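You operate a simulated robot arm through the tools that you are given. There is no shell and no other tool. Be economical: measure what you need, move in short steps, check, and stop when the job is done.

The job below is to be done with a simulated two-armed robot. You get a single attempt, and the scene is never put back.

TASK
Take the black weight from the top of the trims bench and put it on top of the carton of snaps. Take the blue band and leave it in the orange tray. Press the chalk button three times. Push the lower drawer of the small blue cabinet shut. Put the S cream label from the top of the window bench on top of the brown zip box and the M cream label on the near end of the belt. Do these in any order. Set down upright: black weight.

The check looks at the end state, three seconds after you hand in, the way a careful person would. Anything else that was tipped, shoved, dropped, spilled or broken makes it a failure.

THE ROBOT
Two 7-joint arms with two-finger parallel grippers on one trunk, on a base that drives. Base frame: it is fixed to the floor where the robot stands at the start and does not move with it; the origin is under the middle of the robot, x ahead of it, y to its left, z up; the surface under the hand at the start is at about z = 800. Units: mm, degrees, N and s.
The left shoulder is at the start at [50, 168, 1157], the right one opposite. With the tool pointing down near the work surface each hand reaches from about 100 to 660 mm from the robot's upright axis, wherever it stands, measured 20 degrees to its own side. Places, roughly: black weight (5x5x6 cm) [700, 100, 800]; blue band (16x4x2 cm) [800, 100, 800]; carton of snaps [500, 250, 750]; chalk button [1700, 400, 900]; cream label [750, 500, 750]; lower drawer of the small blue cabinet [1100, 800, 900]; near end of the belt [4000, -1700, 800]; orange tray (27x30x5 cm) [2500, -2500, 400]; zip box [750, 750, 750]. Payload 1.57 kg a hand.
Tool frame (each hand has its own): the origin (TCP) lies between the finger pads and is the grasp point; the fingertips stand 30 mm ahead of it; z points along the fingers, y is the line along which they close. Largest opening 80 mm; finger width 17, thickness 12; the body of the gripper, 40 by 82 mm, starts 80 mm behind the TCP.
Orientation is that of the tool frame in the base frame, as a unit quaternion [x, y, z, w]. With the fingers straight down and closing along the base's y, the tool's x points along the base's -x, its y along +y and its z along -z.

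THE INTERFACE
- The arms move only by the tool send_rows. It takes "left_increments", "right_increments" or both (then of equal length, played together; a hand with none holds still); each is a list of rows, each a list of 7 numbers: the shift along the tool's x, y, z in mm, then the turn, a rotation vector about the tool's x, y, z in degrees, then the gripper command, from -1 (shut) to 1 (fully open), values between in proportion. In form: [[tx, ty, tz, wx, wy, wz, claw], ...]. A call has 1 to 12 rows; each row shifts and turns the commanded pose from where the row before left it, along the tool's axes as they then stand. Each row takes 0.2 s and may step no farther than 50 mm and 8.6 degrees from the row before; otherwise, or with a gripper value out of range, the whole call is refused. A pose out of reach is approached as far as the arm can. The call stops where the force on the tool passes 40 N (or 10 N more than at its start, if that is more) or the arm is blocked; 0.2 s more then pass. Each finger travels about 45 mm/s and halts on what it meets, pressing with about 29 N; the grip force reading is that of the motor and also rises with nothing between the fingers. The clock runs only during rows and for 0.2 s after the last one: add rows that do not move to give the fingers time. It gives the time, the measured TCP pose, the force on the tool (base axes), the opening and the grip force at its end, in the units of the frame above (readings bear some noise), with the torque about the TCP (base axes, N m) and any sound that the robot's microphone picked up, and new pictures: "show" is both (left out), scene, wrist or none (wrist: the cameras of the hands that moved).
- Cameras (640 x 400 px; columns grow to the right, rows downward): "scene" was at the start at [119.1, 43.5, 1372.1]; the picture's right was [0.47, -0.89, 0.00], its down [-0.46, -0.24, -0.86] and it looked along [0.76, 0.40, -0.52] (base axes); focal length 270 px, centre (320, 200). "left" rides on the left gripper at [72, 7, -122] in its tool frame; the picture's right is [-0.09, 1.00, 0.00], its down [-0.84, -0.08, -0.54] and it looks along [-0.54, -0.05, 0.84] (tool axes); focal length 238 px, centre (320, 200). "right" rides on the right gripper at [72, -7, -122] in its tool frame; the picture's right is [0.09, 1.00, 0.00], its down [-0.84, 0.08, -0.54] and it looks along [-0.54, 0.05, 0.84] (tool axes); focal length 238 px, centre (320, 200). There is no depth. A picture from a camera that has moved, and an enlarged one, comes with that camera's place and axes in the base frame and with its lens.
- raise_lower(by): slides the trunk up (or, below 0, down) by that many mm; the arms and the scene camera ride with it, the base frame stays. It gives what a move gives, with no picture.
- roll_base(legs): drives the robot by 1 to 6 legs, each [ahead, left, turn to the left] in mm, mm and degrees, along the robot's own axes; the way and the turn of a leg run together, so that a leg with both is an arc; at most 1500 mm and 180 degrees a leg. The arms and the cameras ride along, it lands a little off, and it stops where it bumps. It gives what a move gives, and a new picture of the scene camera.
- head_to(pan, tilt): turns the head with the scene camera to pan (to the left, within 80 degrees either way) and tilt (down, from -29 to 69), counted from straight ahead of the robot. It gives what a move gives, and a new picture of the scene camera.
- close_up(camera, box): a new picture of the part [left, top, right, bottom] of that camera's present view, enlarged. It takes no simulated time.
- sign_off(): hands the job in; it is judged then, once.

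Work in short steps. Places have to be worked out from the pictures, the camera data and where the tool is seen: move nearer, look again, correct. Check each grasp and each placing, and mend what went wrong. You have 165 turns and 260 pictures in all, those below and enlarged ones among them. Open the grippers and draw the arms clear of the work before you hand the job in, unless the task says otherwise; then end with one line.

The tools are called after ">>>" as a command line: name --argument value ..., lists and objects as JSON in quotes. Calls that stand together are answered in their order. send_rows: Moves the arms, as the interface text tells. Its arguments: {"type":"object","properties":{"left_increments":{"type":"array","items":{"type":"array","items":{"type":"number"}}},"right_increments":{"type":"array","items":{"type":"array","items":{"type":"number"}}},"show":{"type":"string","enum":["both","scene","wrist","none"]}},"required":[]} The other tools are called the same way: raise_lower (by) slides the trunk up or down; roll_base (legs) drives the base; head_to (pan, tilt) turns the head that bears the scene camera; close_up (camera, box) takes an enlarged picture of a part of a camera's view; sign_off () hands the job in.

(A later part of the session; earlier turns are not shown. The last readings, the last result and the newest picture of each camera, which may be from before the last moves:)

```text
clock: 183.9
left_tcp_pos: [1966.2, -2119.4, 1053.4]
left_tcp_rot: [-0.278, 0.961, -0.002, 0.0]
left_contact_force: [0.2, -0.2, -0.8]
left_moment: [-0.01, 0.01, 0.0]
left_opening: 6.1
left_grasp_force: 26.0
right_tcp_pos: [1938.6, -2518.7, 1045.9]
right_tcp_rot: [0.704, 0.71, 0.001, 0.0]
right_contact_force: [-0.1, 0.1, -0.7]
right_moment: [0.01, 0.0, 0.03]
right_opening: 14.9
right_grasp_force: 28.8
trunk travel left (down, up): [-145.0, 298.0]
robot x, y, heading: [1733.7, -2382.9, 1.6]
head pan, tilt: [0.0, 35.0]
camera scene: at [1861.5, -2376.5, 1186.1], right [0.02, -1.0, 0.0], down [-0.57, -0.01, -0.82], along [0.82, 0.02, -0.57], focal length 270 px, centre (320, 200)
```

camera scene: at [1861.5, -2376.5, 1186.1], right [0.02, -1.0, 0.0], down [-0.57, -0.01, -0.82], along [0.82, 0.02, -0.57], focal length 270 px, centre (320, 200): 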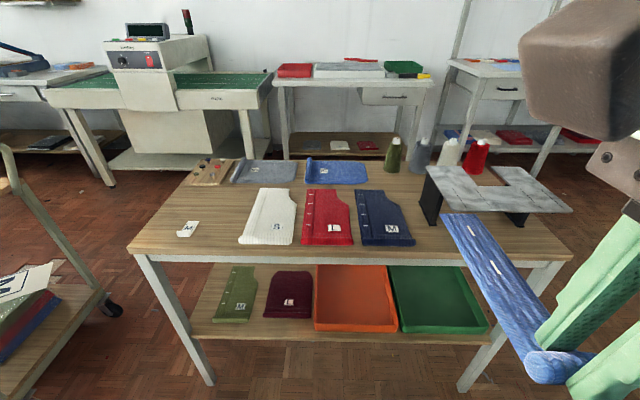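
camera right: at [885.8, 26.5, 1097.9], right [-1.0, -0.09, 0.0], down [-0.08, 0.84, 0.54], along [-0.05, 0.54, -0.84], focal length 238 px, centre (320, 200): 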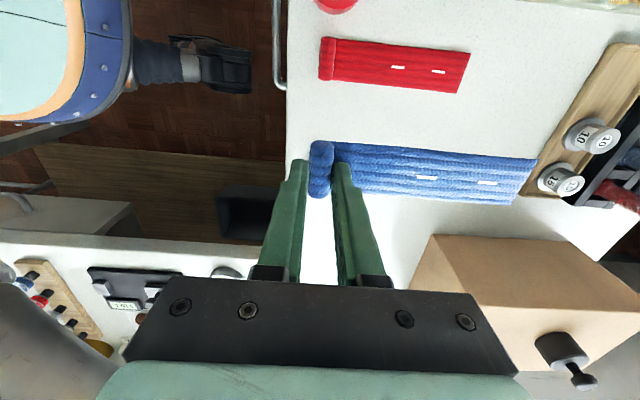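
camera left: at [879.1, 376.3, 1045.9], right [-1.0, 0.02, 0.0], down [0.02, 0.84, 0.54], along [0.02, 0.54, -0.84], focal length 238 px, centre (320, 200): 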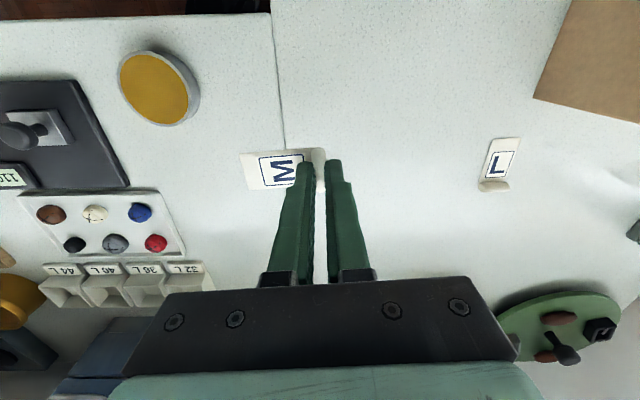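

Orange tray centre ≈(2435, -2472), rim ~450, table edge x≈2262. Move the right hand forward, rotate it so the band lies sideways, and lower the trunk.

>>> send_rows --right_increments '[[0, 38, 0, 0, 0, 0, -1], [0, 38, 0, 0, 0, 0, -1], [0, 38, 0, 0, 0, 0, -1], [0, 38, 0, 0, 0, 0, -1]]' --show "none"

>>> send_rows --right_increments '[[0, 0, 0, 0, 0, -8.2, -1], [0, 0, 0, 0, 0, -8.2, -1], [0, 0, 0, 0, 0, -8.2, -1], [0, 0, 0, 0, 0, -8.2, -1], [0, 0, 0, 0, 0, -8.2, -1], [0, 0, 0, 0, 0, -8.2, -1], [0, 0, 0, 0, 0, -8.2, -1], [0, 0, 0, 0, 0, -8.2, -1], [0, 0, 0, 0, 0, -8.2, -1], [0, 0, 0, 0, 0, -8.2, -1], [0, 0, 0, 0, 0, -8.2, -1]]' --show "none"

>>> raise_lower --by -140

>>> head_to --pan 0 --tilt 35

```text
clock: 184.9
left_tcp_pos: [1965.4, -2120.3, 1053.6]
left_tcp_rot: [-0.279, 0.96, -0.002, -0.001]
left_contact_force: [-0.6, 0.2, 0.0]
left_moment: [0.0, 0.0, -0.03]
left_opening: 6.0
left_grasp_force: 26.1
right_tcp_pos: [2090.3, -2517.1, 1047.7]
right_tcp_rot: [0.704, 0.71, 0.001, 0.001]
right_contact_force: [1.2, -0.4, -0.4]
right_moment: [0.02, 0.04, 0.02]
right_opening: 15.0
right_grasp_force: 29.1
trunk travel left (down, up): [-145.0, 298.0]
robot x, y, heading: [1731.6, -2386.0, 1.4]
head pan, tilt: [0.0, 35.0]
```

```text
clock: 187.3
left_tcp_pos: [1965.9, -2119.8, 1052.7]
left_tcp_rot: [-0.278, 0.96, -0.002, 0.0]
left_contact_force: [0.7, 0.5, -0.4]
left_moment: [0.0, 0.02, 0.01]
left_opening: 6.2
left_grasp_force: 25.8
right_tcp_pos: [2087.6, -2518.8, 1046.3]
right_tcp_rot: [-0.006, 1.0, 0.002, 0.001]
right_contact_force: [0.1, 0.9, 0.0]
right_moment: [0.0, -0.04, -0.04]
right_opening: 14.8
right_grasp_force: 29.4
trunk travel left (down, up): [-145.0, 298.0]
robot x, y, heading: [1733.4, -2381.0, 1.0]
head pan, tilt: [0.0, 35.0]
```

```text
clock: 189.0
left_tcp_pos: [1966.9, -2119.6, 912.5]
left_tcp_rot: [-0.279, 0.96, -0.002, 0.0]
left_contact_force: [0.4, 0.2, 0.1]
left_moment: [0.01, -0.01, 0.02]
left_opening: 6.2
left_grasp_force: 25.8
right_tcp_pos: [2088.0, -2518.0, 906.5]
right_tcp_rot: [-0.006, 1.0, 0.001, 0.001]
right_contact_force: [0.1, 0.3, 0.0]
right_moment: [-0.02, -0.05, -0.01]
right_opening: 14.9
right_grasp_force: 29.2
trunk travel left (down, up): [-5.0, 438.0]
robot x, y, heading: [1734.0, -2379.0, 1.1]
head pan, tilt: [0.0, 35.0]
```

```text
clock: 189.6
left_tcp_pos: [1965.9, -2120.1, 913.3]
left_tcp_rot: [-0.278, 0.961, -0.001, -0.001]
left_contact_force: [0.3, 1.0, 0.4]
left_moment: [-0.01, 0.0, 0.0]
left_opening: 6.3
left_grasp_force: 26.1
right_tcp_pos: [2088.5, -2517.5, 906.5]
right_tcp_rot: [-0.006, 1.0, 0.001, 0.001]
right_contact_force: [0.3, -0.6, -0.6]
right_moment: [0.01, 0.0, -0.02]
right_opening: 14.6
right_grasp_force: 29.0
trunk travel left (down, up): [-5.0, 438.0]
robot x, y, heading: [1735.5, -2382.6, 1.2]
head pan, tilt: [0.0, 35.0]
camera scene: at [1861.4, -2376.5, 1046.1], right [0.02, -1.0, 0.0], down [-0.57, -0.01, -0.82], along [0.82, 0.02, -0.57], focal length 270 px, centre (320, 200)
```

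scene: 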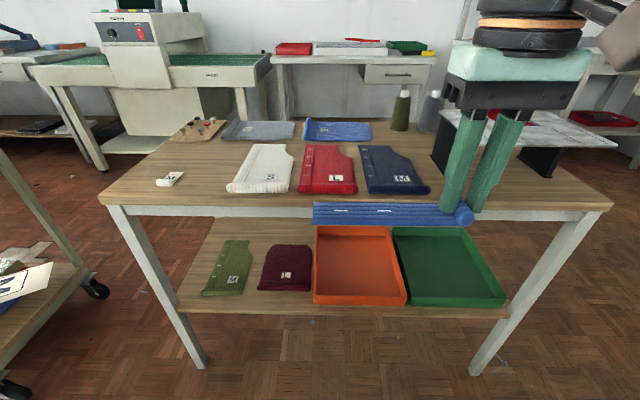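

Tray spans x 2303–2559, y -2599…-2349. Tilt the right hand forward 40° and descend in front of the table edge (x≈2240).

>>> send_rows --right_increments '[[0, 0, 0, 0, -8, 0, -1], [0, 0, 0, 0, -8, 0, -1], [0, 0, 0, 0, -8, 0, -1], [0, 0, 0, 0, -8, 0, -1], [0, 0, 0, 0, -8, 0, -1]]' --show "none"

>>> send_rows --right_increments '[[20.9, -2.4, 37.3, 0, 0, 0, -1], [20.9, -2.4, 37.3, 0, 0, 0, -1], [20.9, -2.4, 37.3, 0, 0, 0, -1], [20.9, -2.4, 37.3, 0, 0, 0, -1], [20.9, -2.4, 37.3, 0, 0, 0, -1], [20.9, -2.4, 37.3, 0, 0, 0, -1], [20.9, -2.4, 37.3, 0, 0, 0, -1], [20.9, -2.4, 37.3, 0, 0, 0, -1], [20.9, -2.4, 37.3, 0, 0, 0, -1], [20.9, -2.4, 37.3, 0, 0, 0, -1]]'

```text
clock: 190.8
left_tcp_pos: [1965.9, -2121.3, 913.1]
left_tcp_rot: [-0.28, 0.96, -0.002, -0.001]
left_contact_force: [0.6, 0.0, -0.3]
left_moment: [0.01, -0.03, 0.0]
left_opening: 5.8
left_grasp_force: 25.6
right_tcp_pos: [2088.2, -2517.5, 907.7]
right_tcp_rot: [-0.005, 0.939, 0.003, 0.344]
right_contact_force: [-0.3, 0.0, -0.5]
right_moment: [-0.02, -0.02, 0.01]
right_opening: 14.6
right_grasp_force: 28.9
trunk travel left (down, up): [-5.0, 438.0]
robot x, y, heading: [1733.0, -2382.3, 1.5]
head pan, tilt: [0.0, 35.0]
```

```text
clock: 193.0
left_tcp_pos: [1966.3, -2119.7, 913.0]
left_tcp_rot: [-0.279, 0.96, -0.002, -0.001]
left_contact_force: [0.3, -0.4, 0.1]
left_moment: [0.05, 0.03, 0.01]
left_opening: 6.1
left_grasp_force: 26.0
right_tcp_pos: [2171.2, -2539.4, 487.2]
right_tcp_rot: [-0.005, 0.939, 0.003, 0.343]
right_contact_force: [0.2, -0.3, 0.0]
right_moment: [-0.03, 0.0, 0.02]
right_opening: 14.8
right_grasp_force: 28.8
trunk travel left (down, up): [-5.0, 438.0]
robot x, y, heading: [1734.1, -2382.0, 1.1]
head pan, tilt: [0.0, 35.0]
camera scene: at [1861.4, -2376.5, 1046.1], right [0.02, -1.0, 0.0], down [-0.57, -0.01, -0.82], along [0.82, 0.02, -0.57], focal length 270 px, centre (320, 200)
camera right: at [2037.2, -2547.0, 533.1], right [-0.08, 0.99, -0.06], down [0.29, 0.08, 0.95], along [0.95, 0.06, -0.29], focal length 238 px, centre (320, 200)
```

scene: 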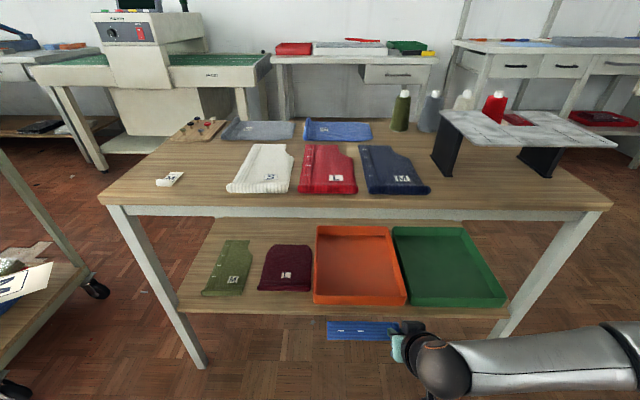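
right: 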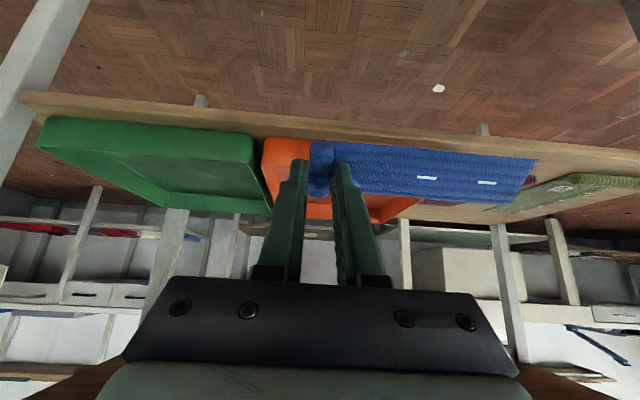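

Band is level and sideways. Move in over the tray at z≈490, stopping after a few rows to check clearances.

>>> send_rows --right_increments '[[-28, 0, 22.5, 0, 0, 0, -1], [-28, 0, 22.5, 0, 0, 0, -1], [-28, 0, 22.5, 0, 0, 0, -1]]'

```text
clock: 193.8
left_tcp_pos: [1966.6, -2119.5, 912.6]
left_tcp_rot: [-0.278, 0.96, -0.003, -0.001]
left_contact_force: [-0.2, -0.3, 0.1]
left_moment: [0.0, -0.03, 0.0]
left_opening: 5.9
left_grasp_force: 26.0
right_tcp_pos: [2277.7, -2538.4, 489.4]
right_tcp_rot: [-0.006, 0.94, 0.003, 0.342]
right_contact_force: [-0.2, 1.1, -0.8]
right_moment: [-0.01, 0.0, -0.03]
right_opening: 14.8
right_grasp_force: 28.9
trunk travel left (down, up): [-5.0, 438.0]
robot x, y, heading: [1732.1, -2380.1, 1.2]
head pan, tilt: [0.0, 35.0]
camera scene: at [1861.4, -2376.5, 1046.1], right [0.02, -1.0, 0.0], down [-0.57, -0.01, -0.82], along [0.82, 0.02, -0.57], focal length 270 px, centre (320, 200)
camera right: at [2144.8, -2545.8, 536.0], right [-0.08, 0.99, -0.06], down [0.29, 0.08, 0.95], along [0.95, 0.06, -0.3], focal length 238 px, centre (320, 200)
```

scene: 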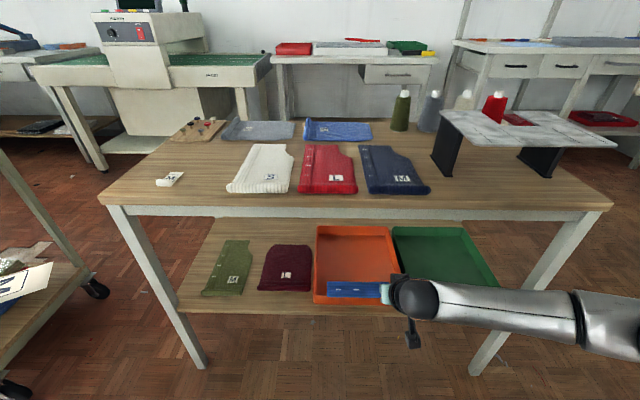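
right: 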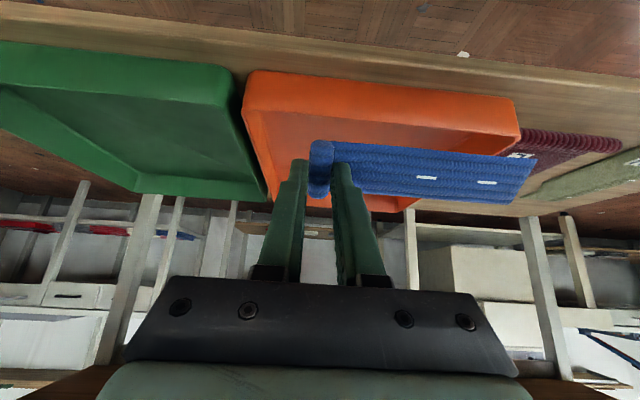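

Rim is around z 417, good clearance. Continue inward, then down.

>>> send_rows --right_increments '[[-28, 0, 22.5, 0, 0, 0, -1], [-28, 0, 22.5, 0, 0, 0, -1], [-28, 0, 22.5, 0, 0, 0, -1], [-10, 0, 8, 0, 0, 0, -1], [12.9, 0, 15.3, 0, 0, 0, -1], [12.9, 0, 15.3, 0, 0, 0, -1]]'

```text
clock: 195.2
left_tcp_pos: [1966.2, -2119.5, 912.0]
left_tcp_rot: [-0.278, 0.961, -0.001, -0.001]
left_contact_force: [-0.1, -0.7, 0.4]
left_moment: [0.0, 0.0, -0.01]
left_opening: 6.1
left_grasp_force: 25.7
right_tcp_pos: [2397.5, -2536.1, 450.9]
right_tcp_rot: [-0.005, 0.939, 0.002, 0.343]
right_contact_force: [-0.2, 0.6, -1.0]
right_moment: [-0.02, 0.03, 0.0]
right_opening: 14.6
right_grasp_force: 29.4
trunk travel left (down, up): [-5.0, 438.0]
robot x, y, heading: [1732.6, -2382.7, 1.1]
head pan, tilt: [0.0, 35.0]
camera scene: at [1861.4, -2376.5, 1046.1], right [0.02, -1.0, 0.0], down [-0.57, -0.01, -0.82], along [0.82, 0.02, -0.57], focal length 270 px, centre (320, 200)
camera right: at [2264.3, -2544.1, 497.7], right [-0.08, 0.99, -0.06], down [0.29, 0.08, 0.95], along [0.95, 0.06, -0.3], focal length 238 px, centre (320, 200)
```

scene: 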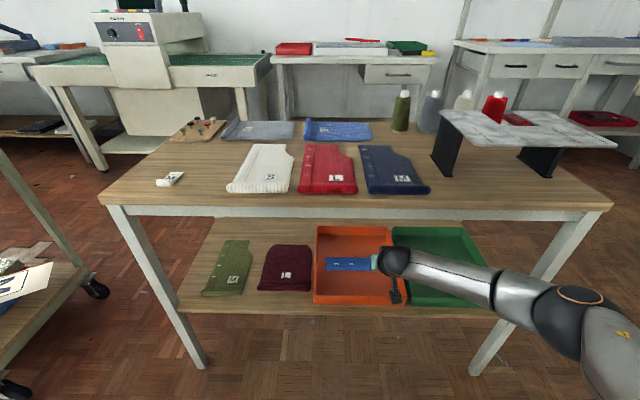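
right: 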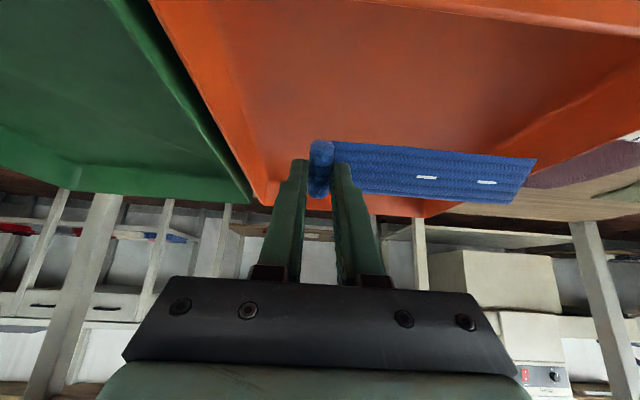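

Inside the tray outline. Lower in small steps to the floor.

>>> send_rows --right_increments '[[5.1, 0, 6.1, 0, 0, 0, -1], [5.1, 0, 6.1, 0, 0, 0, -1], [5.1, 0, 6.1, 0, 0, 0, -1]]' --show "none"

>>> send_rows --right_increments '[[3.2, 0, 3.8, 0, 0, 0, -1], [3.2, 0, 3.8, 0, 0, 0, -1]]' --show "wrist"

>>> close_up --camera "scene" --box '[290, 210, 440, 320]'

```text
clock: 196.0
left_tcp_pos: [1966.4, -2119.2, 913.3]
left_tcp_rot: [-0.279, 0.96, -0.002, 0.0]
left_contact_force: [-0.1, -0.2, 0.3]
left_moment: [0.0, 0.02, 0.04]
left_opening: 6.2
left_grasp_force: 26.3
right_tcp_pos: [2396.7, -2536.3, 428.7]
right_tcp_rot: [-0.006, 0.939, 0.003, 0.343]
right_contact_force: [-1.5, 0.1, 0.4]
right_moment: [0.03, 0.04, -0.03]
right_opening: 14.6
right_grasp_force: 29.4
trunk travel left (down, up): [-5.0, 438.0]
robot x, y, heading: [1734.0, -2379.1, 1.1]
head pan, tilt: [0.0, 35.0]
```

```text
clock: 196.6
left_tcp_pos: [1965.2, -2120.2, 912.3]
left_tcp_rot: [-0.279, 0.96, -0.001, -0.001]
left_contact_force: [-0.4, 0.3, 0.3]
left_moment: [0.05, 0.02, -0.02]
left_opening: 6.0
left_grasp_force: 25.5
right_tcp_pos: [2398.0, -2536.7, 418.0]
right_tcp_rot: [-0.005, 0.939, 0.002, 0.343]
right_contact_force: [1.3, -0.4, 0.2]
right_moment: [-0.01, 0.01, -0.02]
right_opening: 14.5
right_grasp_force: 29.2
trunk travel left (down, up): [-5.0, 438.0]
robot x, y, heading: [1733.2, -2380.2, 1.4]
head pan, tilt: [0.0, 35.0]
camera right: at [2264.6, -2544.0, 464.4], right [-0.08, 0.99, -0.06], down [0.29, 0.08, 0.95], along [0.95, 0.06, -0.3], focal length 238 px, centre (320, 200)
```

right: 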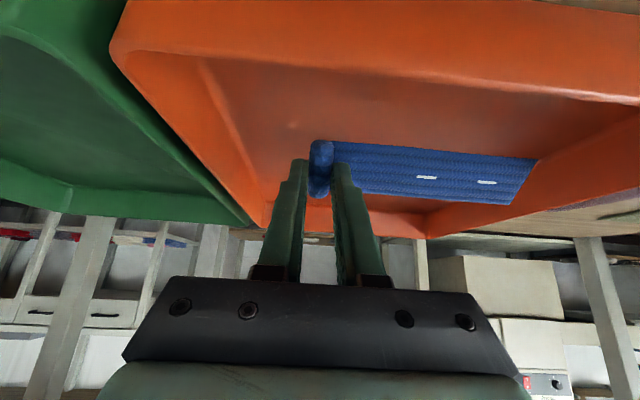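

```text
3.64 times, centred on (365, 265) of scene
camera zoom: at [1861.4, -2376.5, 1046.1], right [0.02, -1.0, 0.0], down [-0.57, -0.01, -0.82], along [0.82, 0.02, -0.57], focal length 981 px, centre (156, -36)
```

zoom: 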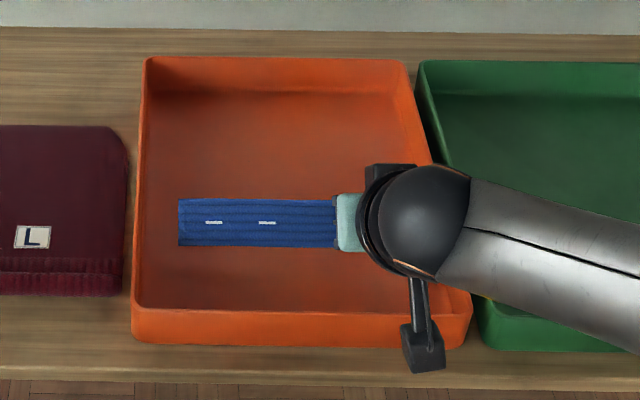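

>>> send_rows --right_increments '[[3.2, 0, 3.8, 0, 0, 0, -1], [3.2, 0, 3.8, 0, 0, 0, -1]]' --show "none"

>>> send_rows --right_increments '[[2, 0, 2.3, 0, 0, 0, -1], [2, 0, 2.3, 0, 0, 0, -1]]' --show "wrist"

```text
clock: 197.2
left_tcp_pos: [1965.8, -2120.2, 912.2]
left_tcp_rot: [-0.28, 0.96, -0.003, 0.0]
left_contact_force: [-1.5, 0.1, 0.0]
left_moment: [0.05, -0.02, 0.04]
left_opening: 6.2
left_grasp_force: 26.4
right_tcp_pos: [2398.0, -2535.8, 408.3]
right_tcp_rot: [-0.005, 0.94, 0.003, 0.342]
right_contact_force: [0.3, -0.2, -0.5]
right_moment: [0.01, 0.02, 0.0]
right_opening: 15.0
right_grasp_force: 29.0
trunk travel left (down, up): [-5.0, 438.0]
robot x, y, heading: [1736.4, -2380.8, 1.5]
head pan, tilt: [0.0, 35.0]
```

```text
clock: 197.8
left_tcp_pos: [1963.7, -2119.3, 913.2]
left_tcp_rot: [-0.279, 0.96, -0.001, 0.001]
left_contact_force: [0.0, 0.3, 0.1]
left_moment: [-0.01, -0.03, 0.0]
left_opening: 6.4
left_grasp_force: 26.0
right_tcp_pos: [2397.6, -2536.7, 404.3]
right_tcp_rot: [-0.005, 0.939, 0.004, 0.345]
right_contact_force: [-2.6, -0.8, 11.2]
right_moment: [-0.01, 0.02, -0.01]
right_opening: 15.2
right_grasp_force: 28.8
trunk travel left (down, up): [-5.0, 438.0]
robot x, y, heading: [1734.6, -2380.1, 1.6]
head pan, tilt: [0.0, 35.0]
camera right: at [2264.9, -2544.3, 450.8], right [-0.08, 0.99, -0.06], down [0.29, 0.08, 0.95], along [0.95, 0.06, -0.29], focal length 238 px, centre (320, 200)
```

right: 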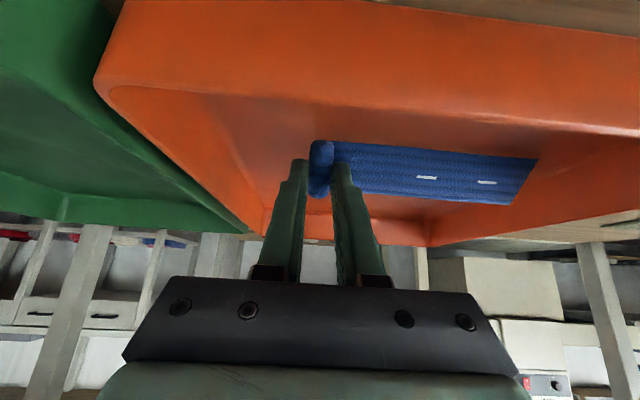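

Contact. Ease up 2 mm, release, and withdraw up and back along the finger line.

>>> send_rows --right_increments '[[-1.3, 0, -1.5, 0, 0, 0, -1], [0, 0, 0, 0, 0, 0, -0.4], [0, 0, 0, 0, 0, 0, -0.1], [0, 0, 0, 0, 0, 0, -0.1], [0, 0, 0, 0, 0, 0, -0.1]]' --show "wrist"

>>> send_rows --right_increments '[[0, 0, -15, 0, 0, 0, -0.1], [0, 0, -35, 0, 0, 0, -0.1], [0, 0, -40, 0, 0, 0, -0.1]]'

```text
clock: 199.0
left_tcp_pos: [1965.6, -2119.8, 913.5]
left_tcp_rot: [-0.278, 0.96, -0.001, -0.001]
left_contact_force: [-0.5, 0.1, 0.7]
left_moment: [0.04, -0.04, 0.01]
left_opening: 6.3
left_grasp_force: 25.7
right_tcp_pos: [2396.9, -2536.4, 403.7]
right_tcp_rot: [-0.006, 0.94, 0.002, 0.342]
right_contact_force: [0.1, -0.1, 0.1]
right_moment: [-0.03, 0.05, 0.0]
right_opening: 35.8
right_grasp_force: 0.1
trunk travel left (down, up): [-5.0, 438.0]
robot x, y, heading: [1736.5, -2381.5, 1.4]
head pan, tilt: [0.0, 35.0]
camera right: at [2264.2, -2544.2, 450.7], right [-0.08, 0.99, -0.06], down [0.29, 0.08, 0.95], along [0.95, 0.06, -0.3], focal length 238 px, centre (320, 200)
```

right: 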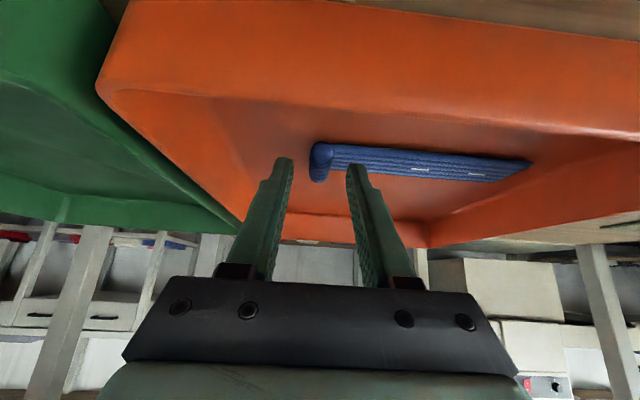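

```text
clock: 199.8
left_tcp_pos: [1965.1, -2120.7, 912.6]
left_tcp_rot: [-0.279, 0.96, -0.002, 0.0]
left_contact_force: [0.1, 0.5, -0.4]
left_moment: [0.01, 0.03, -0.04]
left_opening: 6.1
left_grasp_force: 25.6
right_tcp_pos: [2339.4, -2538.1, 473.2]
right_tcp_rot: [-0.004, 0.94, 0.003, 0.342]
right_contact_force: [-0.2, 0.1, -0.7]
right_moment: [-0.02, 0.02, 0.03]
right_opening: 36.0
right_grasp_force: 0.1
trunk travel left (down, up): [-5.0, 438.0]
robot x, y, heading: [1732.0, -2382.6, 1.3]
head pan, tilt: [0.0, 35.0]
camera scene: at [1861.5, -2376.5, 1046.0], right [0.02, -1.0, 0.0], down [-0.57, -0.01, -0.82], along [0.82, 0.02, -0.57], focal length 270 px, centre (320, 200)
camera right: at [2206.3, -2545.6, 519.9], right [-0.08, 0.99, -0.06], down [0.29, 0.08, 0.95], along [0.95, 0.06, -0.3], focal length 238 px, centre (320, 200)
```

scene: 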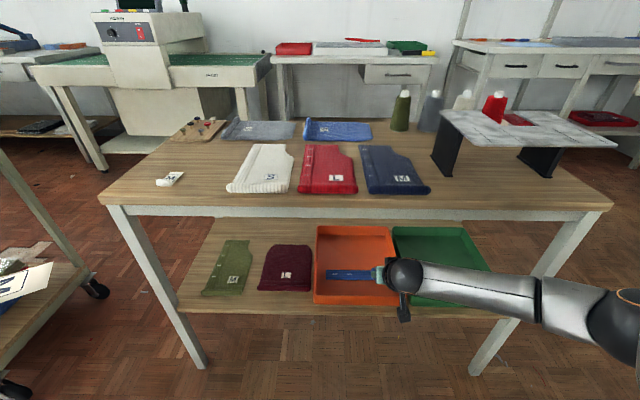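
right: 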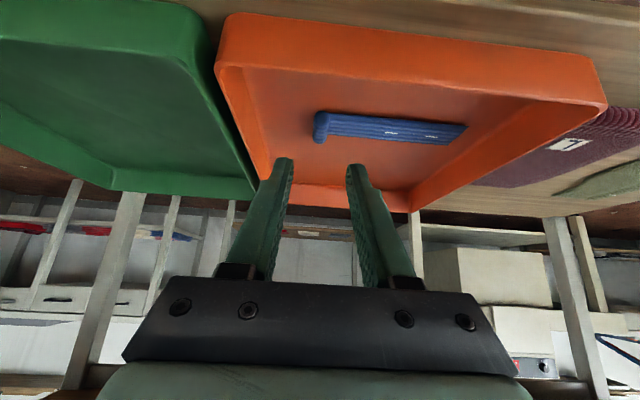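

Band lies flat in the tray. Withdraw backwards, then rise and straighten.

>>> send_rows --right_increments '[[24.8, 0, -23.4, 0, 0, 0, 0], [24.8, 0, -23.4, 0, 0, 0, 0], [24.8, 0, -23.4, 0, 0, 0, 0], [24.8, 0, -23.4, 0, 0, 0, 0], [24.8, 0, -23.4, 0, 0, 0, 0], [24.8, 0, -23.4, 0, 0, 0, 0]]' --show "none"

>>> send_rows --right_increments '[[-20.9, 0, -37.3, 0, 0, 0, 0], [-20.9, 0, -37.3, 0, 0, 0, 0], [-20.9, 0, -37.3, 0, 0, 0, 0], [-20.9, 0, -37.3, 0, 0, 0, 0], [-20.9, 0, -37.3, 0, 0, 0, 0], [-20.9, 0, -37.3, 0, 0, 0, 0], [-20.9, 0, -37.3, 0, 0, 0, 0], [-20.9, 0, -37.3, 0, 0, 0, 0], [-20.9, 0, -37.3, 0, 0, 0, 0]]' --show "none"

>>> send_rows --right_increments '[[0, 0, 0, 0, 8, 0, 0], [0, 0, 0, 0, 8, 0, 0], [0, 0, 0, 0, 8, 0, 0], [0, 0, 0, 0, 8, 0, 0], [0, 0, 0, 0, 8, 0, 0]]' --show "scene"

```text
clock: 201.2
left_tcp_pos: [1965.0, -2120.1, 913.2]
left_tcp_rot: [-0.279, 0.96, -0.002, 0.0]
left_contact_force: [-0.5, 0.0, 0.8]
left_moment: [0.0, 0.0, -0.04]
left_opening: 5.8
left_grasp_force: 25.6
right_tcp_pos: [2134.3, -2539.9, 485.9]
right_tcp_rot: [-0.005, 0.939, 0.002, 0.343]
right_contact_force: [-0.1, -1.1, 0.4]
right_moment: [0.05, -0.03, 0.02]
right_opening: 40.1
right_grasp_force: 0.1
trunk travel left (down, up): [-5.0, 438.0]
robot x, y, heading: [1732.2, -2383.2, 1.0]
head pan, tilt: [0.0, 35.0]
```

```text
clock: 203.2
left_tcp_pos: [1965.5, -2119.1, 912.8]
left_tcp_rot: [-0.279, 0.96, -0.002, 0.0]
left_contact_force: [-0.2, 0.1, -0.8]
left_moment: [-0.04, 0.01, 0.01]
left_opening: 6.3
left_grasp_force: 25.7
right_tcp_pos: [2093.5, -2528.2, 860.5]
right_tcp_rot: [-0.006, 0.94, 0.002, 0.341]
right_contact_force: [-0.4, -0.3, 0.0]
right_moment: [-0.02, 0.02, -0.01]
right_opening: 40.0
right_grasp_force: 0.0
right hand out of reach, approached as far as the arm can: row 3, 4, 5
trunk travel left (down, up): [-5.0, 438.0]
robot x, y, heading: [1736.6, -2381.2, 1.4]
head pan, tilt: [0.0, 35.0]
```

```text
clock: 204.4
left_tcp_pos: [1965.9, -2119.0, 912.8]
left_tcp_rot: [-0.279, 0.96, -0.002, 0.0]
left_contact_force: [0.4, -0.8, 0.2]
left_moment: [-0.01, -0.01, -0.01]
left_opening: 6.2
left_grasp_force: 25.9
right_tcp_pos: [2093.0, -2529.5, 858.3]
right_tcp_rot: [-0.006, 1.0, 0.0, -0.001]
right_contact_force: [-0.2, -0.4, 0.6]
right_moment: [0.0, 0.0, 0.0]
right_opening: 39.8
right_grasp_force: 0.1
trunk travel left (down, up): [-5.0, 438.0]
robot x, y, heading: [1732.3, -2379.8, 1.4]
head pan, tilt: [0.0, 35.0]
camera scene: at [1861.4, -2376.5, 1046.1], right [0.02, -1.0, 0.0], down [-0.57, -0.01, -0.82], along [0.82, 0.02, -0.57], focal length 270 px, centre (320, 200)
```

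scene: 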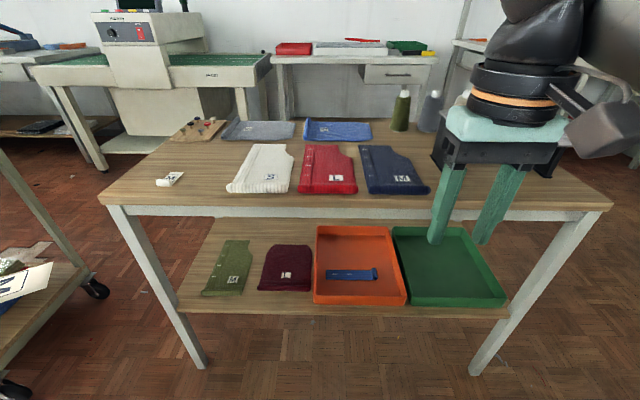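

Band delivered. Raise the trunk and survey routes to the belt.

>>> raise_lower --by 140

>>> head_to --pan 40 --tilt 25

>>> head_to --pan -40 --tilt 25

```text
clock: 206.1
left_tcp_pos: [1965.7, -2120.2, 1053.5]
left_tcp_rot: [-0.278, 0.961, -0.002, -0.001]
left_contact_force: [0.0, -0.2, -0.1]
left_moment: [0.0, 0.03, 0.0]
left_opening: 6.1
left_grasp_force: 25.6
right_tcp_pos: [2092.9, -2528.6, 997.7]
right_tcp_rot: [-0.006, 1.0, 0.001, 0.001]
right_contact_force: [0.3, 1.4, -0.1]
right_moment: [-0.01, -0.01, 0.03]
right_opening: 40.1
right_grasp_force: 0.1
trunk travel left (down, up): [-145.0, 298.0]
robot x, y, heading: [1735.1, -2382.4, 1.5]
head pan, tilt: [0.0, 35.0]
```

```text
clock: 207.2
left_tcp_pos: [1965.2, -2119.5, 1053.5]
left_tcp_rot: [-0.279, 0.96, -0.002, 0.0]
left_contact_force: [0.6, -0.1, 0.0]
left_moment: [0.01, 0.01, 0.0]
left_opening: 5.9
left_grasp_force: 25.8
right_tcp_pos: [2093.5, -2529.7, 998.8]
right_tcp_rot: [-0.006, 1.0, 0.001, 0.001]
right_contact_force: [0.3, -0.2, 0.8]
right_moment: [-0.03, -0.02, 0.01]
right_opening: 40.1
right_grasp_force: 0.1
trunk travel left (down, up): [-145.0, 298.0]
robot x, y, heading: [1731.7, -2379.6, 1.1]
head pan, tilt: [40.0, 25.0]
camera scene: at [1842.7, -2317.7, 1201.8], right [0.66, -0.75, 0.0], down [-0.32, -0.28, -0.91], along [0.68, 0.6, -0.42], focal length 270 px, centre (320, 200)
```

scene: 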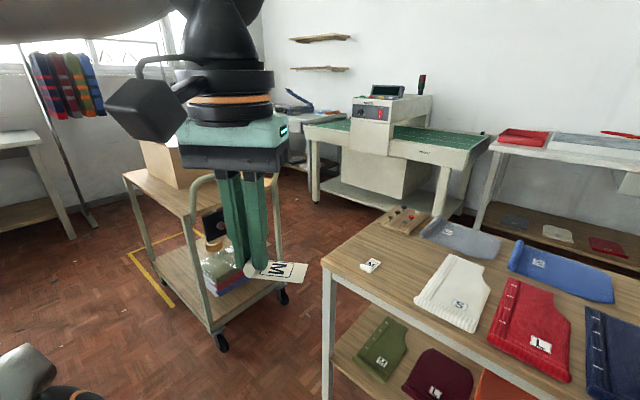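

```text
clock: 208.7
left_tcp_pos: [1966.2, -2119.4, 1053.4]
left_tcp_rot: [-0.279, 0.96, -0.001, -0.001]
left_contact_force: [0.4, -0.8, 0.3]
left_moment: [0.0, 0.01, -0.03]
left_opening: 6.1
left_grasp_force: 25.8
right_tcp_pos: [2093.7, -2529.7, 998.9]
right_tcp_rot: [-0.006, 1.0, 0.002, 0.0]
right_contact_force: [0.3, -0.6, -0.1]
right_moment: [0.0, 0.02, 0.03]
right_opening: 40.2
right_grasp_force: 0.1
trunk travel left (down, up): [-145.0, 298.0]
robot x, y, heading: [1734.1, -2382.2, 1.3]
head pan, tilt: [-40.0, 25.0]
camera scene: at [1845.3, -2436.0, 1201.8], right [-0.63, -0.78, 0.0], down [-0.33, 0.26, -0.91], along [0.71, -0.57, -0.42], focal length 270 px, centre (320, 200)
```

scene: 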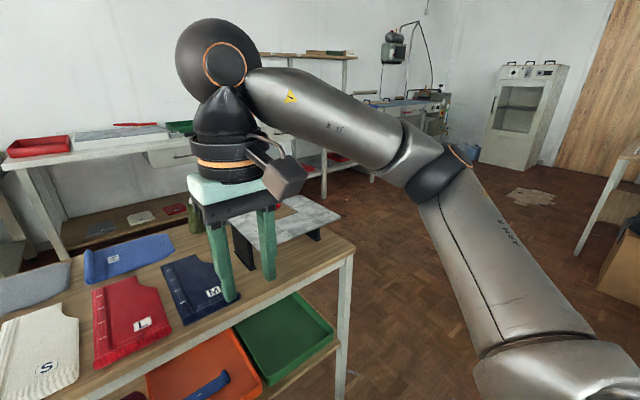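

The clear way to the belt (x≈3330–3960, y≈-2000…-800) is around the right end of the tray table. Strafe right, then ahead.

>>> roll_base --legs '[[0, -1000, 0]]'

>>> head_to --pan 0 --tilt 25

```text
clock: 217.8
left_tcp_pos: [1986.3, -3121.7, 1051.5]
left_tcp_rot: [-0.275, 0.961, -0.002, 0.0]
left_contact_force: [-0.4, 0.3, 0.7]
left_moment: [0.03, 0.02, -0.01]
left_opening: 6.1
left_grasp_force: 25.6
right_tcp_pos: [2110.8, -3531.4, 999.7]
right_tcp_rot: [-0.003, 1.0, 0.001, 0.001]
right_contact_force: [-0.6, -0.7, 0.1]
right_moment: [0.02, 0.02, 0.01]
right_opening: 40.0
right_grasp_force: 0.0
trunk travel left (down, up): [-145.0, 298.0]
robot x, y, heading: [1755.6, -3379.2, 1.0]
head pan, tilt: [-40.0, 25.0]
camera scene: at [1863.2, -3436.8, 1201.8], right [-0.63, -0.78, 0.0], down [-0.33, 0.27, -0.91], along [0.7, -0.57, -0.42], focal length 270 px, centre (320, 200)
```

scene: 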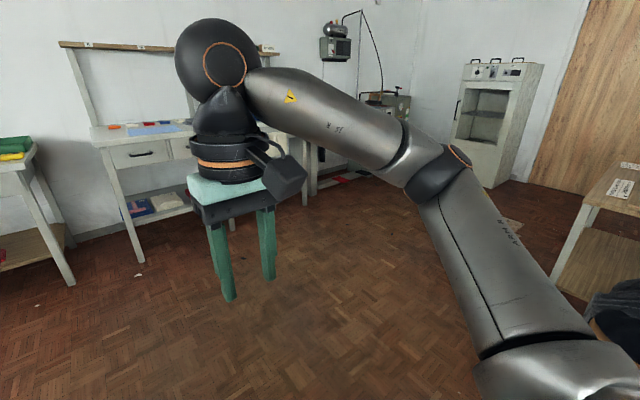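

```text
clock: 218.8
left_tcp_pos: [1985.5, -3120.6, 1053.5]
left_tcp_rot: [-0.275, 0.961, -0.002, 0.0]
left_contact_force: [-0.1, -0.1, -0.7]
left_moment: [-0.01, 0.02, 0.0]
left_opening: 6.0
left_grasp_force: 25.3
right_tcp_pos: [2111.0, -3531.6, 998.4]
right_tcp_rot: [-0.003, 1.0, 0.001, 0.001]
right_contact_force: [0.2, 0.4, 0.0]
right_moment: [-0.03, -0.01, 0.02]
right_opening: 40.1
right_grasp_force: 0.0
trunk travel left (down, up): [-145.0, 298.0]
robot x, y, heading: [1752.3, -3384.4, 0.9]
head pan, tilt: [0.0, 25.0]
camera scene: at [1883.9, -3377.3, 1201.8], right [0.01, -1.0, 0.0], down [-0.42, -0.01, -0.91], along [0.91, 0.01, -0.42], focal length 270 px, centre (320, 200)
```

scene: 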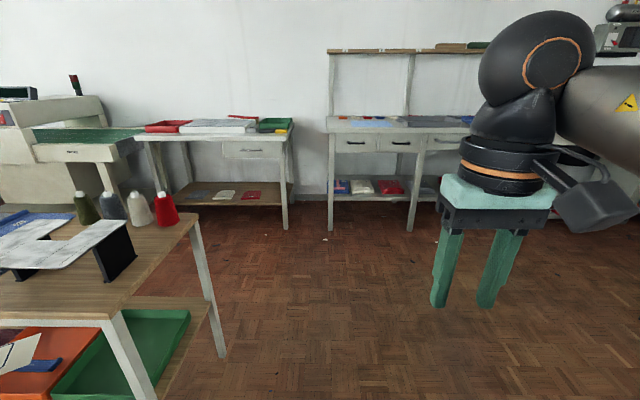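

Floor is clear. Drive ahead to x≈3250, turn left to face +y, and approach the belt's near end.

>>> roll_base --legs '[[1500, 0, 0], [0, 0, 89], [700, 0, 0]]'

>>> head_to --pan 0 --tilt 30

```text
clock: 233.5
left_tcp_pos: [2974.9, -2398.0, 1052.5]
left_tcp_rot: [0.873, -0.487, 0.001, -0.002]
left_contact_force: [-0.1, -0.4, 0.8]
left_moment: [0.02, -0.04, 0.03]
left_opening: 6.1
left_grasp_force: 25.6
right_tcp_pos: [3385.7, -2276.2, 998.0]
right_tcp_rot: [-0.706, 0.708, 0.002, 0.0]
right_contact_force: [-0.1, 0.2, -0.3]
right_moment: [-0.02, 0.02, 0.04]
right_opening: 40.0
right_grasp_force: 0.0
trunk travel left (down, up): [-145.0, 298.0]
robot x, y, heading: [3236.3, -2634.3, 90.4]
head pan, tilt: [0.0, 25.0]
camera scene: at [3231.7, -2499.0, 1201.8], right [1.0, 0.01, 0.0], down [0.0, -0.42, -0.91], along [-0.01, 0.91, -0.42], focal length 270 px, centre (320, 200)
```

scene: 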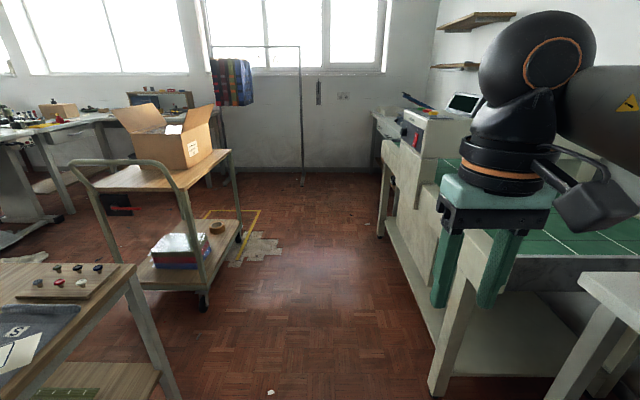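

```text
clock: 234.1
left_tcp_pos: [2975.1, -2397.7, 1053.1]
left_tcp_rot: [0.873, -0.487, 0.001, -0.001]
left_contact_force: [0.2, 0.0, -0.6]
left_moment: [-0.01, 0.0, 0.01]
left_opening: 6.2
left_grasp_force: 26.5
right_tcp_pos: [3385.9, -2275.2, 998.0]
right_tcp_rot: [-0.707, 0.708, 0.001, 0.0]
right_contact_force: [-0.4, -0.1, -0.1]
right_moment: [0.03, -0.04, -0.04]
right_opening: 39.7
right_grasp_force: 0.0
trunk travel left (down, up): [-145.0, 298.0]
robot x, y, heading: [3235.3, -2629.6, 90.7]
head pan, tilt: [0.0, 30.0]
camera scene: at [3231.7, -2500.8, 1193.9], right [1.0, 0.01, 0.0], down [0.0, -0.5, -0.87], along [-0.01, 0.87, -0.5], focal length 270 px, centre (320, 200)
```

scene: 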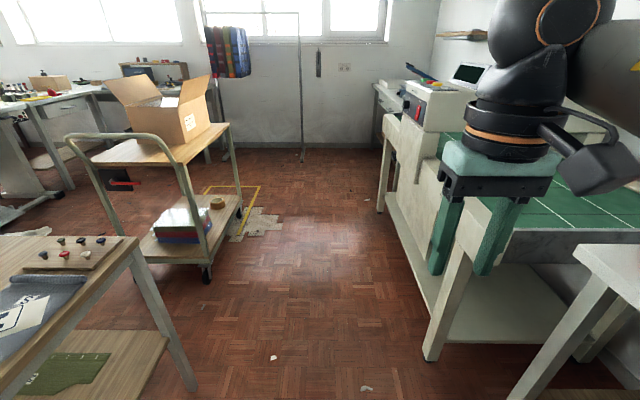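

Re-measured: the belt table's front is at x≈3690, near end y≈-1950. I'll face +x and strafe up beside it.

>>> roll_base --legs '[[0, 0, -90], [0, 750, 0]]'

>>> head_to --pan 15 --tilt 30

```text
clock: 245.0
left_tcp_pos: [3476.9, -1628.4, 1053.2]
left_tcp_rot: [-0.265, 0.964, -0.001, -0.001]
left_contact_force: [0.5, 0.5, 0.3]
left_moment: [0.0, 0.01, 0.02]
left_opening: 6.2
left_grasp_force: 26.2
right_tcp_pos: [3592.8, -2042.1, 998.6]
right_tcp_rot: [0.009, 1.0, 0.002, 0.001]
right_contact_force: [-0.3, 0.4, 0.0]
right_moment: [0.0, 0.02, 0.02]
right_opening: 40.0
right_grasp_force: 0.1
trunk travel left (down, up): [-145.0, 298.0]
robot x, y, heading: [3237.4, -1883.8, -0.4]
head pan, tilt: [0.0, 30.0]
camera scene: at [3367.6, -1882.3, 1193.9], right [-0.01, -1.0, 0.0], down [-0.5, 0.0, -0.87], along [0.87, -0.01, -0.5], focal length 270 px, centre (320, 200)
```

scene: 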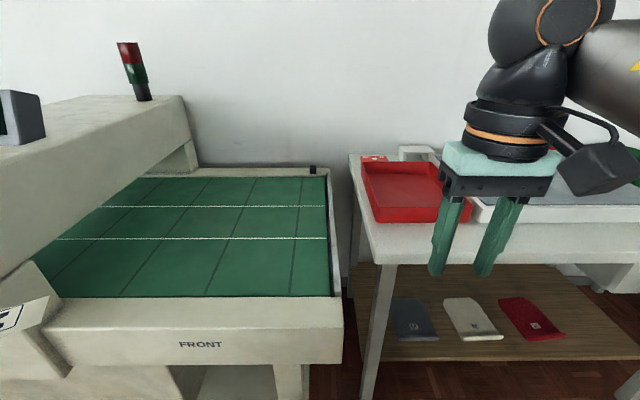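

```text
clock: 245.8
left_tcp_pos: [3476.6, -1628.0, 1052.8]
left_tcp_rot: [-0.264, 0.964, -0.002, -0.001]
left_contact_force: [-0.3, 0.9, 0.3]
left_moment: [0.02, -0.02, 0.0]
left_opening: 6.3
left_grasp_force: 25.8
right_tcp_pos: [3592.7, -2041.5, 999.9]
right_tcp_rot: [0.008, 1.0, 0.001, 0.0]
right_contact_force: [0.4, 0.3, -1.1]
right_moment: [-0.02, -0.03, 0.0]
right_opening: 39.9
right_grasp_force: 0.0
trunk travel left (down, up): [-145.0, 298.0]
robot x, y, heading: [3239.4, -1885.6, -0.3]
head pan, tilt: [15.0, 30.0]
camera scene: at [3364.7, -1858.9, 1193.9], right [0.25, -0.97, 0.0], down [-0.48, -0.13, -0.87], along [0.84, 0.22, -0.5], focal length 270 px, centre (320, 200)
```

scene: 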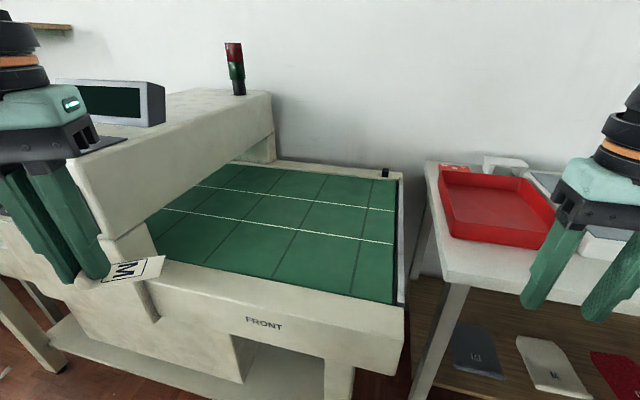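

The belt's near end is at x≈3700–4200, y≈-1912…-1450. Strafe right 100 and ahead 140 so the left hand can reach over it.

>>> roll_base --legs '[[0, -100, 0], [140, 0, 0]]'

```text
clock: 248.2
left_tcp_pos: [3616.6, -1729.6, 1052.4]
left_tcp_rot: [-0.265, 0.964, -0.002, 0.0]
left_contact_force: [0.3, -0.3, -0.5]
left_moment: [0.02, 0.0, -0.01]
left_opening: 6.1
left_grasp_force: 26.0
right_tcp_pos: [3731.2, -2143.5, 997.7]
right_tcp_rot: [0.008, 1.0, 0.0, 0.0]
right_contact_force: [-0.1, 0.8, 0.1]
right_moment: [0.0, 0.04, -0.05]
right_opening: 39.8
right_grasp_force: 0.1
trunk travel left (down, up): [-145.0, 298.0]
robot x, y, heading: [3376.0, -1982.6, -0.5]
head pan, tilt: [15.0, 30.0]
camera scene: at [3504.4, -1960.2, 1193.8], right [0.25, -0.97, 0.0], down [-0.48, -0.13, -0.87], along [0.84, 0.22, -0.5], focal length 270 px, centre (320, 200)
```

scene: 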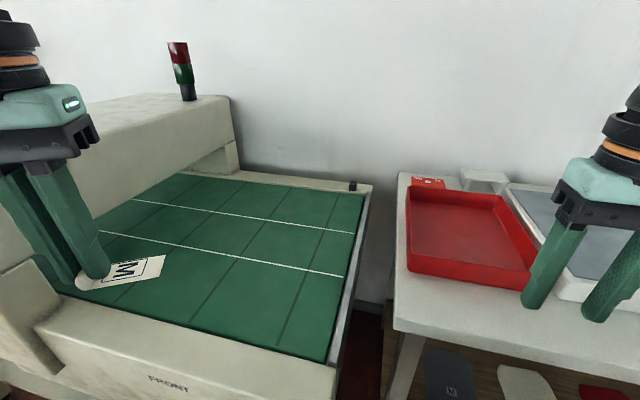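

Belt surface ≈790. Carry M over to about (3840, -1775), descending part way.

>>> send_rows --left_increments '[[-28.1, -25.4, 5, 0, 0, 0, -1], [-28.1, -25.4, 15, 0, 0, 0, -1], [-28.1, -25.4, 20, 0, 0, 0, -1], [-28.1, -25.4, 25, 0, 0, 0, -1], [-28.1, -25.4, 25, 0, 0, 0, -1], [-28.1, -25.4, 30, 0, 0, 0, -1]]'

```text
clock: 249.6
left_tcp_pos: [3840.2, -1775.3, 933.0]
left_tcp_rot: [-0.264, 0.964, -0.002, -0.001]
left_contact_force: [-0.1, 0.6, -0.1]
left_moment: [0.0, 0.02, -0.01]
left_opening: 6.0
left_grasp_force: 25.4
right_tcp_pos: [3732.5, -2142.4, 999.3]
right_tcp_rot: [0.008, 1.0, 0.001, 0.001]
right_contact_force: [0.6, -0.5, -0.3]
right_moment: [0.01, 0.02, 0.0]
right_opening: 40.1
right_grasp_force: 0.1
trunk travel left (down, up): [-145.0, 298.0]
robot x, y, heading: [3379.9, -1988.0, -0.8]
head pan, tilt: [15.0, 30.0]
camera scene: at [3504.4, -1960.1, 1193.8], right [0.25, -0.97, 0.0], down [-0.48, -0.13, -0.87], along [0.84, 0.22, -0.5], focal length 270 px, centre (320, 200)
camera left: at [3774.9, -1805.8, 1054.7], right [-0.43, 0.9, 0.0], down [0.76, 0.36, 0.54], along [0.49, 0.23, -0.84], focal length 238 px, centre (320, 200)
```

scene: 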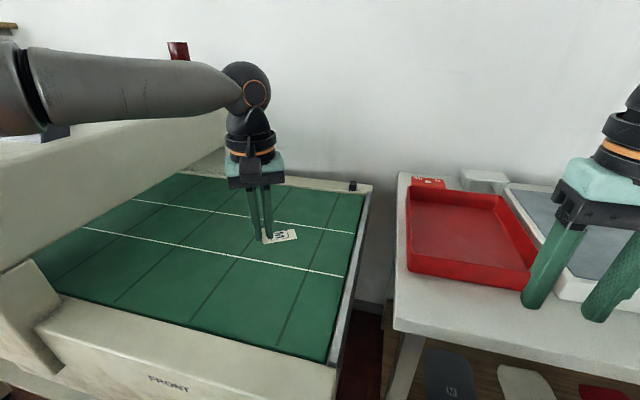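
left: 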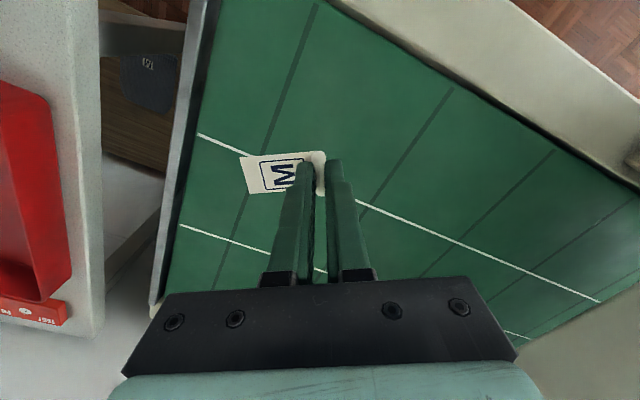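

Good location near the belt's near end. Descend.

>>> send_rows --left_increments '[[0, 0, 30, 0, 0, 0, -1], [0, 0, 25, 0, 0, 0, -1], [0, 0, 15, 0, 0, 0, -1], [0, 0, 8, 0, 0, 0, -1]]' --show "wrist"

>>> close_up --camera "scene" --box '[210, 190, 340, 290]'

```text
clock: 250.6
left_tcp_pos: [3839.3, -1774.4, 855.8]
left_tcp_rot: [-0.265, 0.964, -0.002, 0.0]
left_contact_force: [-0.8, -0.5, 0.1]
left_moment: [0.0, -0.02, -0.02]
left_opening: 6.1
left_grasp_force: 25.9
right_tcp_pos: [3732.2, -2144.0, 998.4]
right_tcp_rot: [0.008, 1.0, 0.001, 0.001]
right_contact_force: [0.8, 0.7, 0.0]
right_moment: [0.03, -0.01, 0.04]
right_opening: 40.1
right_grasp_force: 0.2
trunk travel left (down, up): [-145.0, 298.0]
robot x, y, heading: [3376.2, -1988.8, -0.4]
head pan, tilt: [15.0, 30.0]
camera left: at [3773.8, -1806.2, 976.4], right [-0.43, 0.9, 0.0], down [0.76, 0.36, 0.54], along [0.49, 0.23, -0.84], focal length 238 px, centre (320, 200)
```

left: 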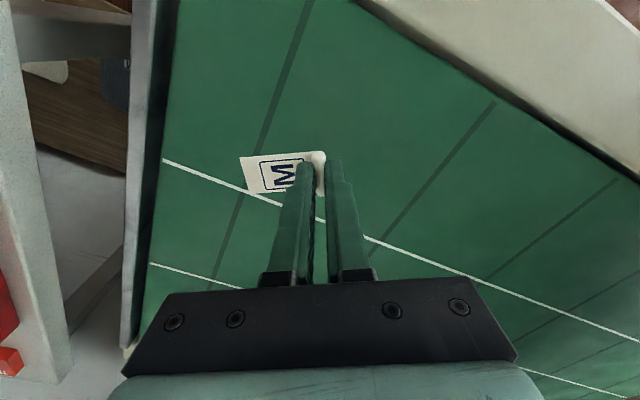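

```text
4.00 times, centred on (275, 240) of scene
camera zoom: at [3504.1, -1960.2, 1193.9], right [0.25, -0.97, 0.0], down [-0.48, -0.13, -0.87], along [0.84, 0.22, -0.5], focal length 1079 px, centre (500, 40)
```

zoom: 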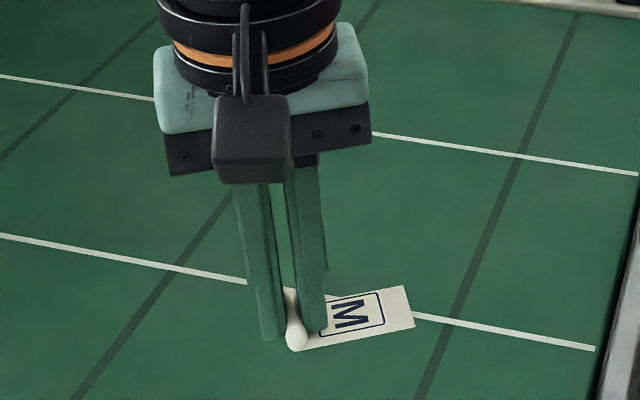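

>>> send_rows --left_increments '[[0, 0, 6, 0, 0, 0, -1], [0, 0, 4, 0, 0, 0, -1], [0, 0, 4, 0, 0, 0, -1]]' --show "none"

>>> send_rows --left_increments '[[0, 0, 3, 0, 0, 0, -1], [0, 0, 3, 0, 0, 0, -1]]' --show "none"

>>> close_up --camera "scene" --box '[240, 220, 320, 290]'

```text
clock: 251.4
left_tcp_pos: [3838.6, -1776.5, 841.7]
left_tcp_rot: [-0.265, 0.964, -0.002, 0.001]
left_contact_force: [0.3, -0.1, 0.3]
left_moment: [0.03, -0.01, 0.02]
left_opening: 6.2
left_grasp_force: 25.7
right_tcp_pos: [3732.1, -2143.4, 998.7]
right_tcp_rot: [0.007, 1.0, 0.001, 0.001]
right_contact_force: [0.3, -0.4, -0.2]
right_moment: [-0.03, -0.01, 0.0]
right_opening: 40.0
right_grasp_force: 0.1
trunk travel left (down, up): [-145.0, 298.0]
robot x, y, heading: [3380.1, -1982.3, -0.3]
head pan, tilt: [15.0, 30.0]
```

```text
clock: 252.0
left_tcp_pos: [3839.2, -1775.0, 834.0]
left_tcp_rot: [-0.265, 0.964, -0.002, -0.001]
left_contact_force: [0.1, -0.2, -0.2]
left_moment: [-0.02, 0.02, 0.0]
left_opening: 6.1
left_grasp_force: 25.8
right_tcp_pos: [3732.6, -2143.1, 998.4]
right_tcp_rot: [0.008, 1.0, 0.001, 0.001]
right_contact_force: [-0.1, 0.8, 0.0]
right_moment: [0.02, 0.0, 0.02]
right_opening: 40.1
right_grasp_force: 0.1
trunk travel left (down, up): [-145.0, 298.0]
robot x, y, heading: [3378.1, -1985.0, -0.4]
head pan, tilt: [15.0, 30.0]
```

```text
5.71 times, centred on (280, 255) of scene
camera zoom: at [3504.1, -1960.2, 1193.9], right [0.25, -0.97, 0.0], down [-0.48, -0.13, -0.87], along [0.84, 0.22, -0.5], focal length 1542 px, centre (549, -114)
```

zoom: 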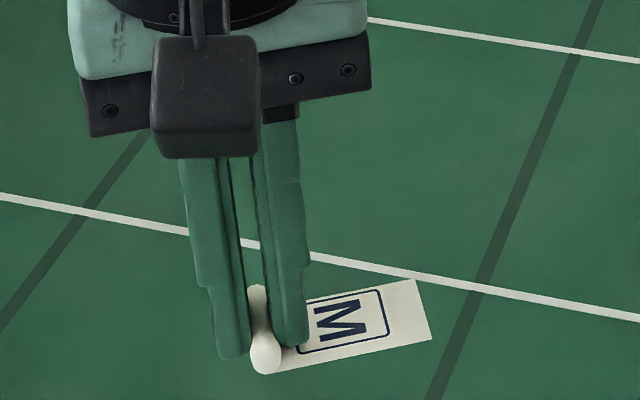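

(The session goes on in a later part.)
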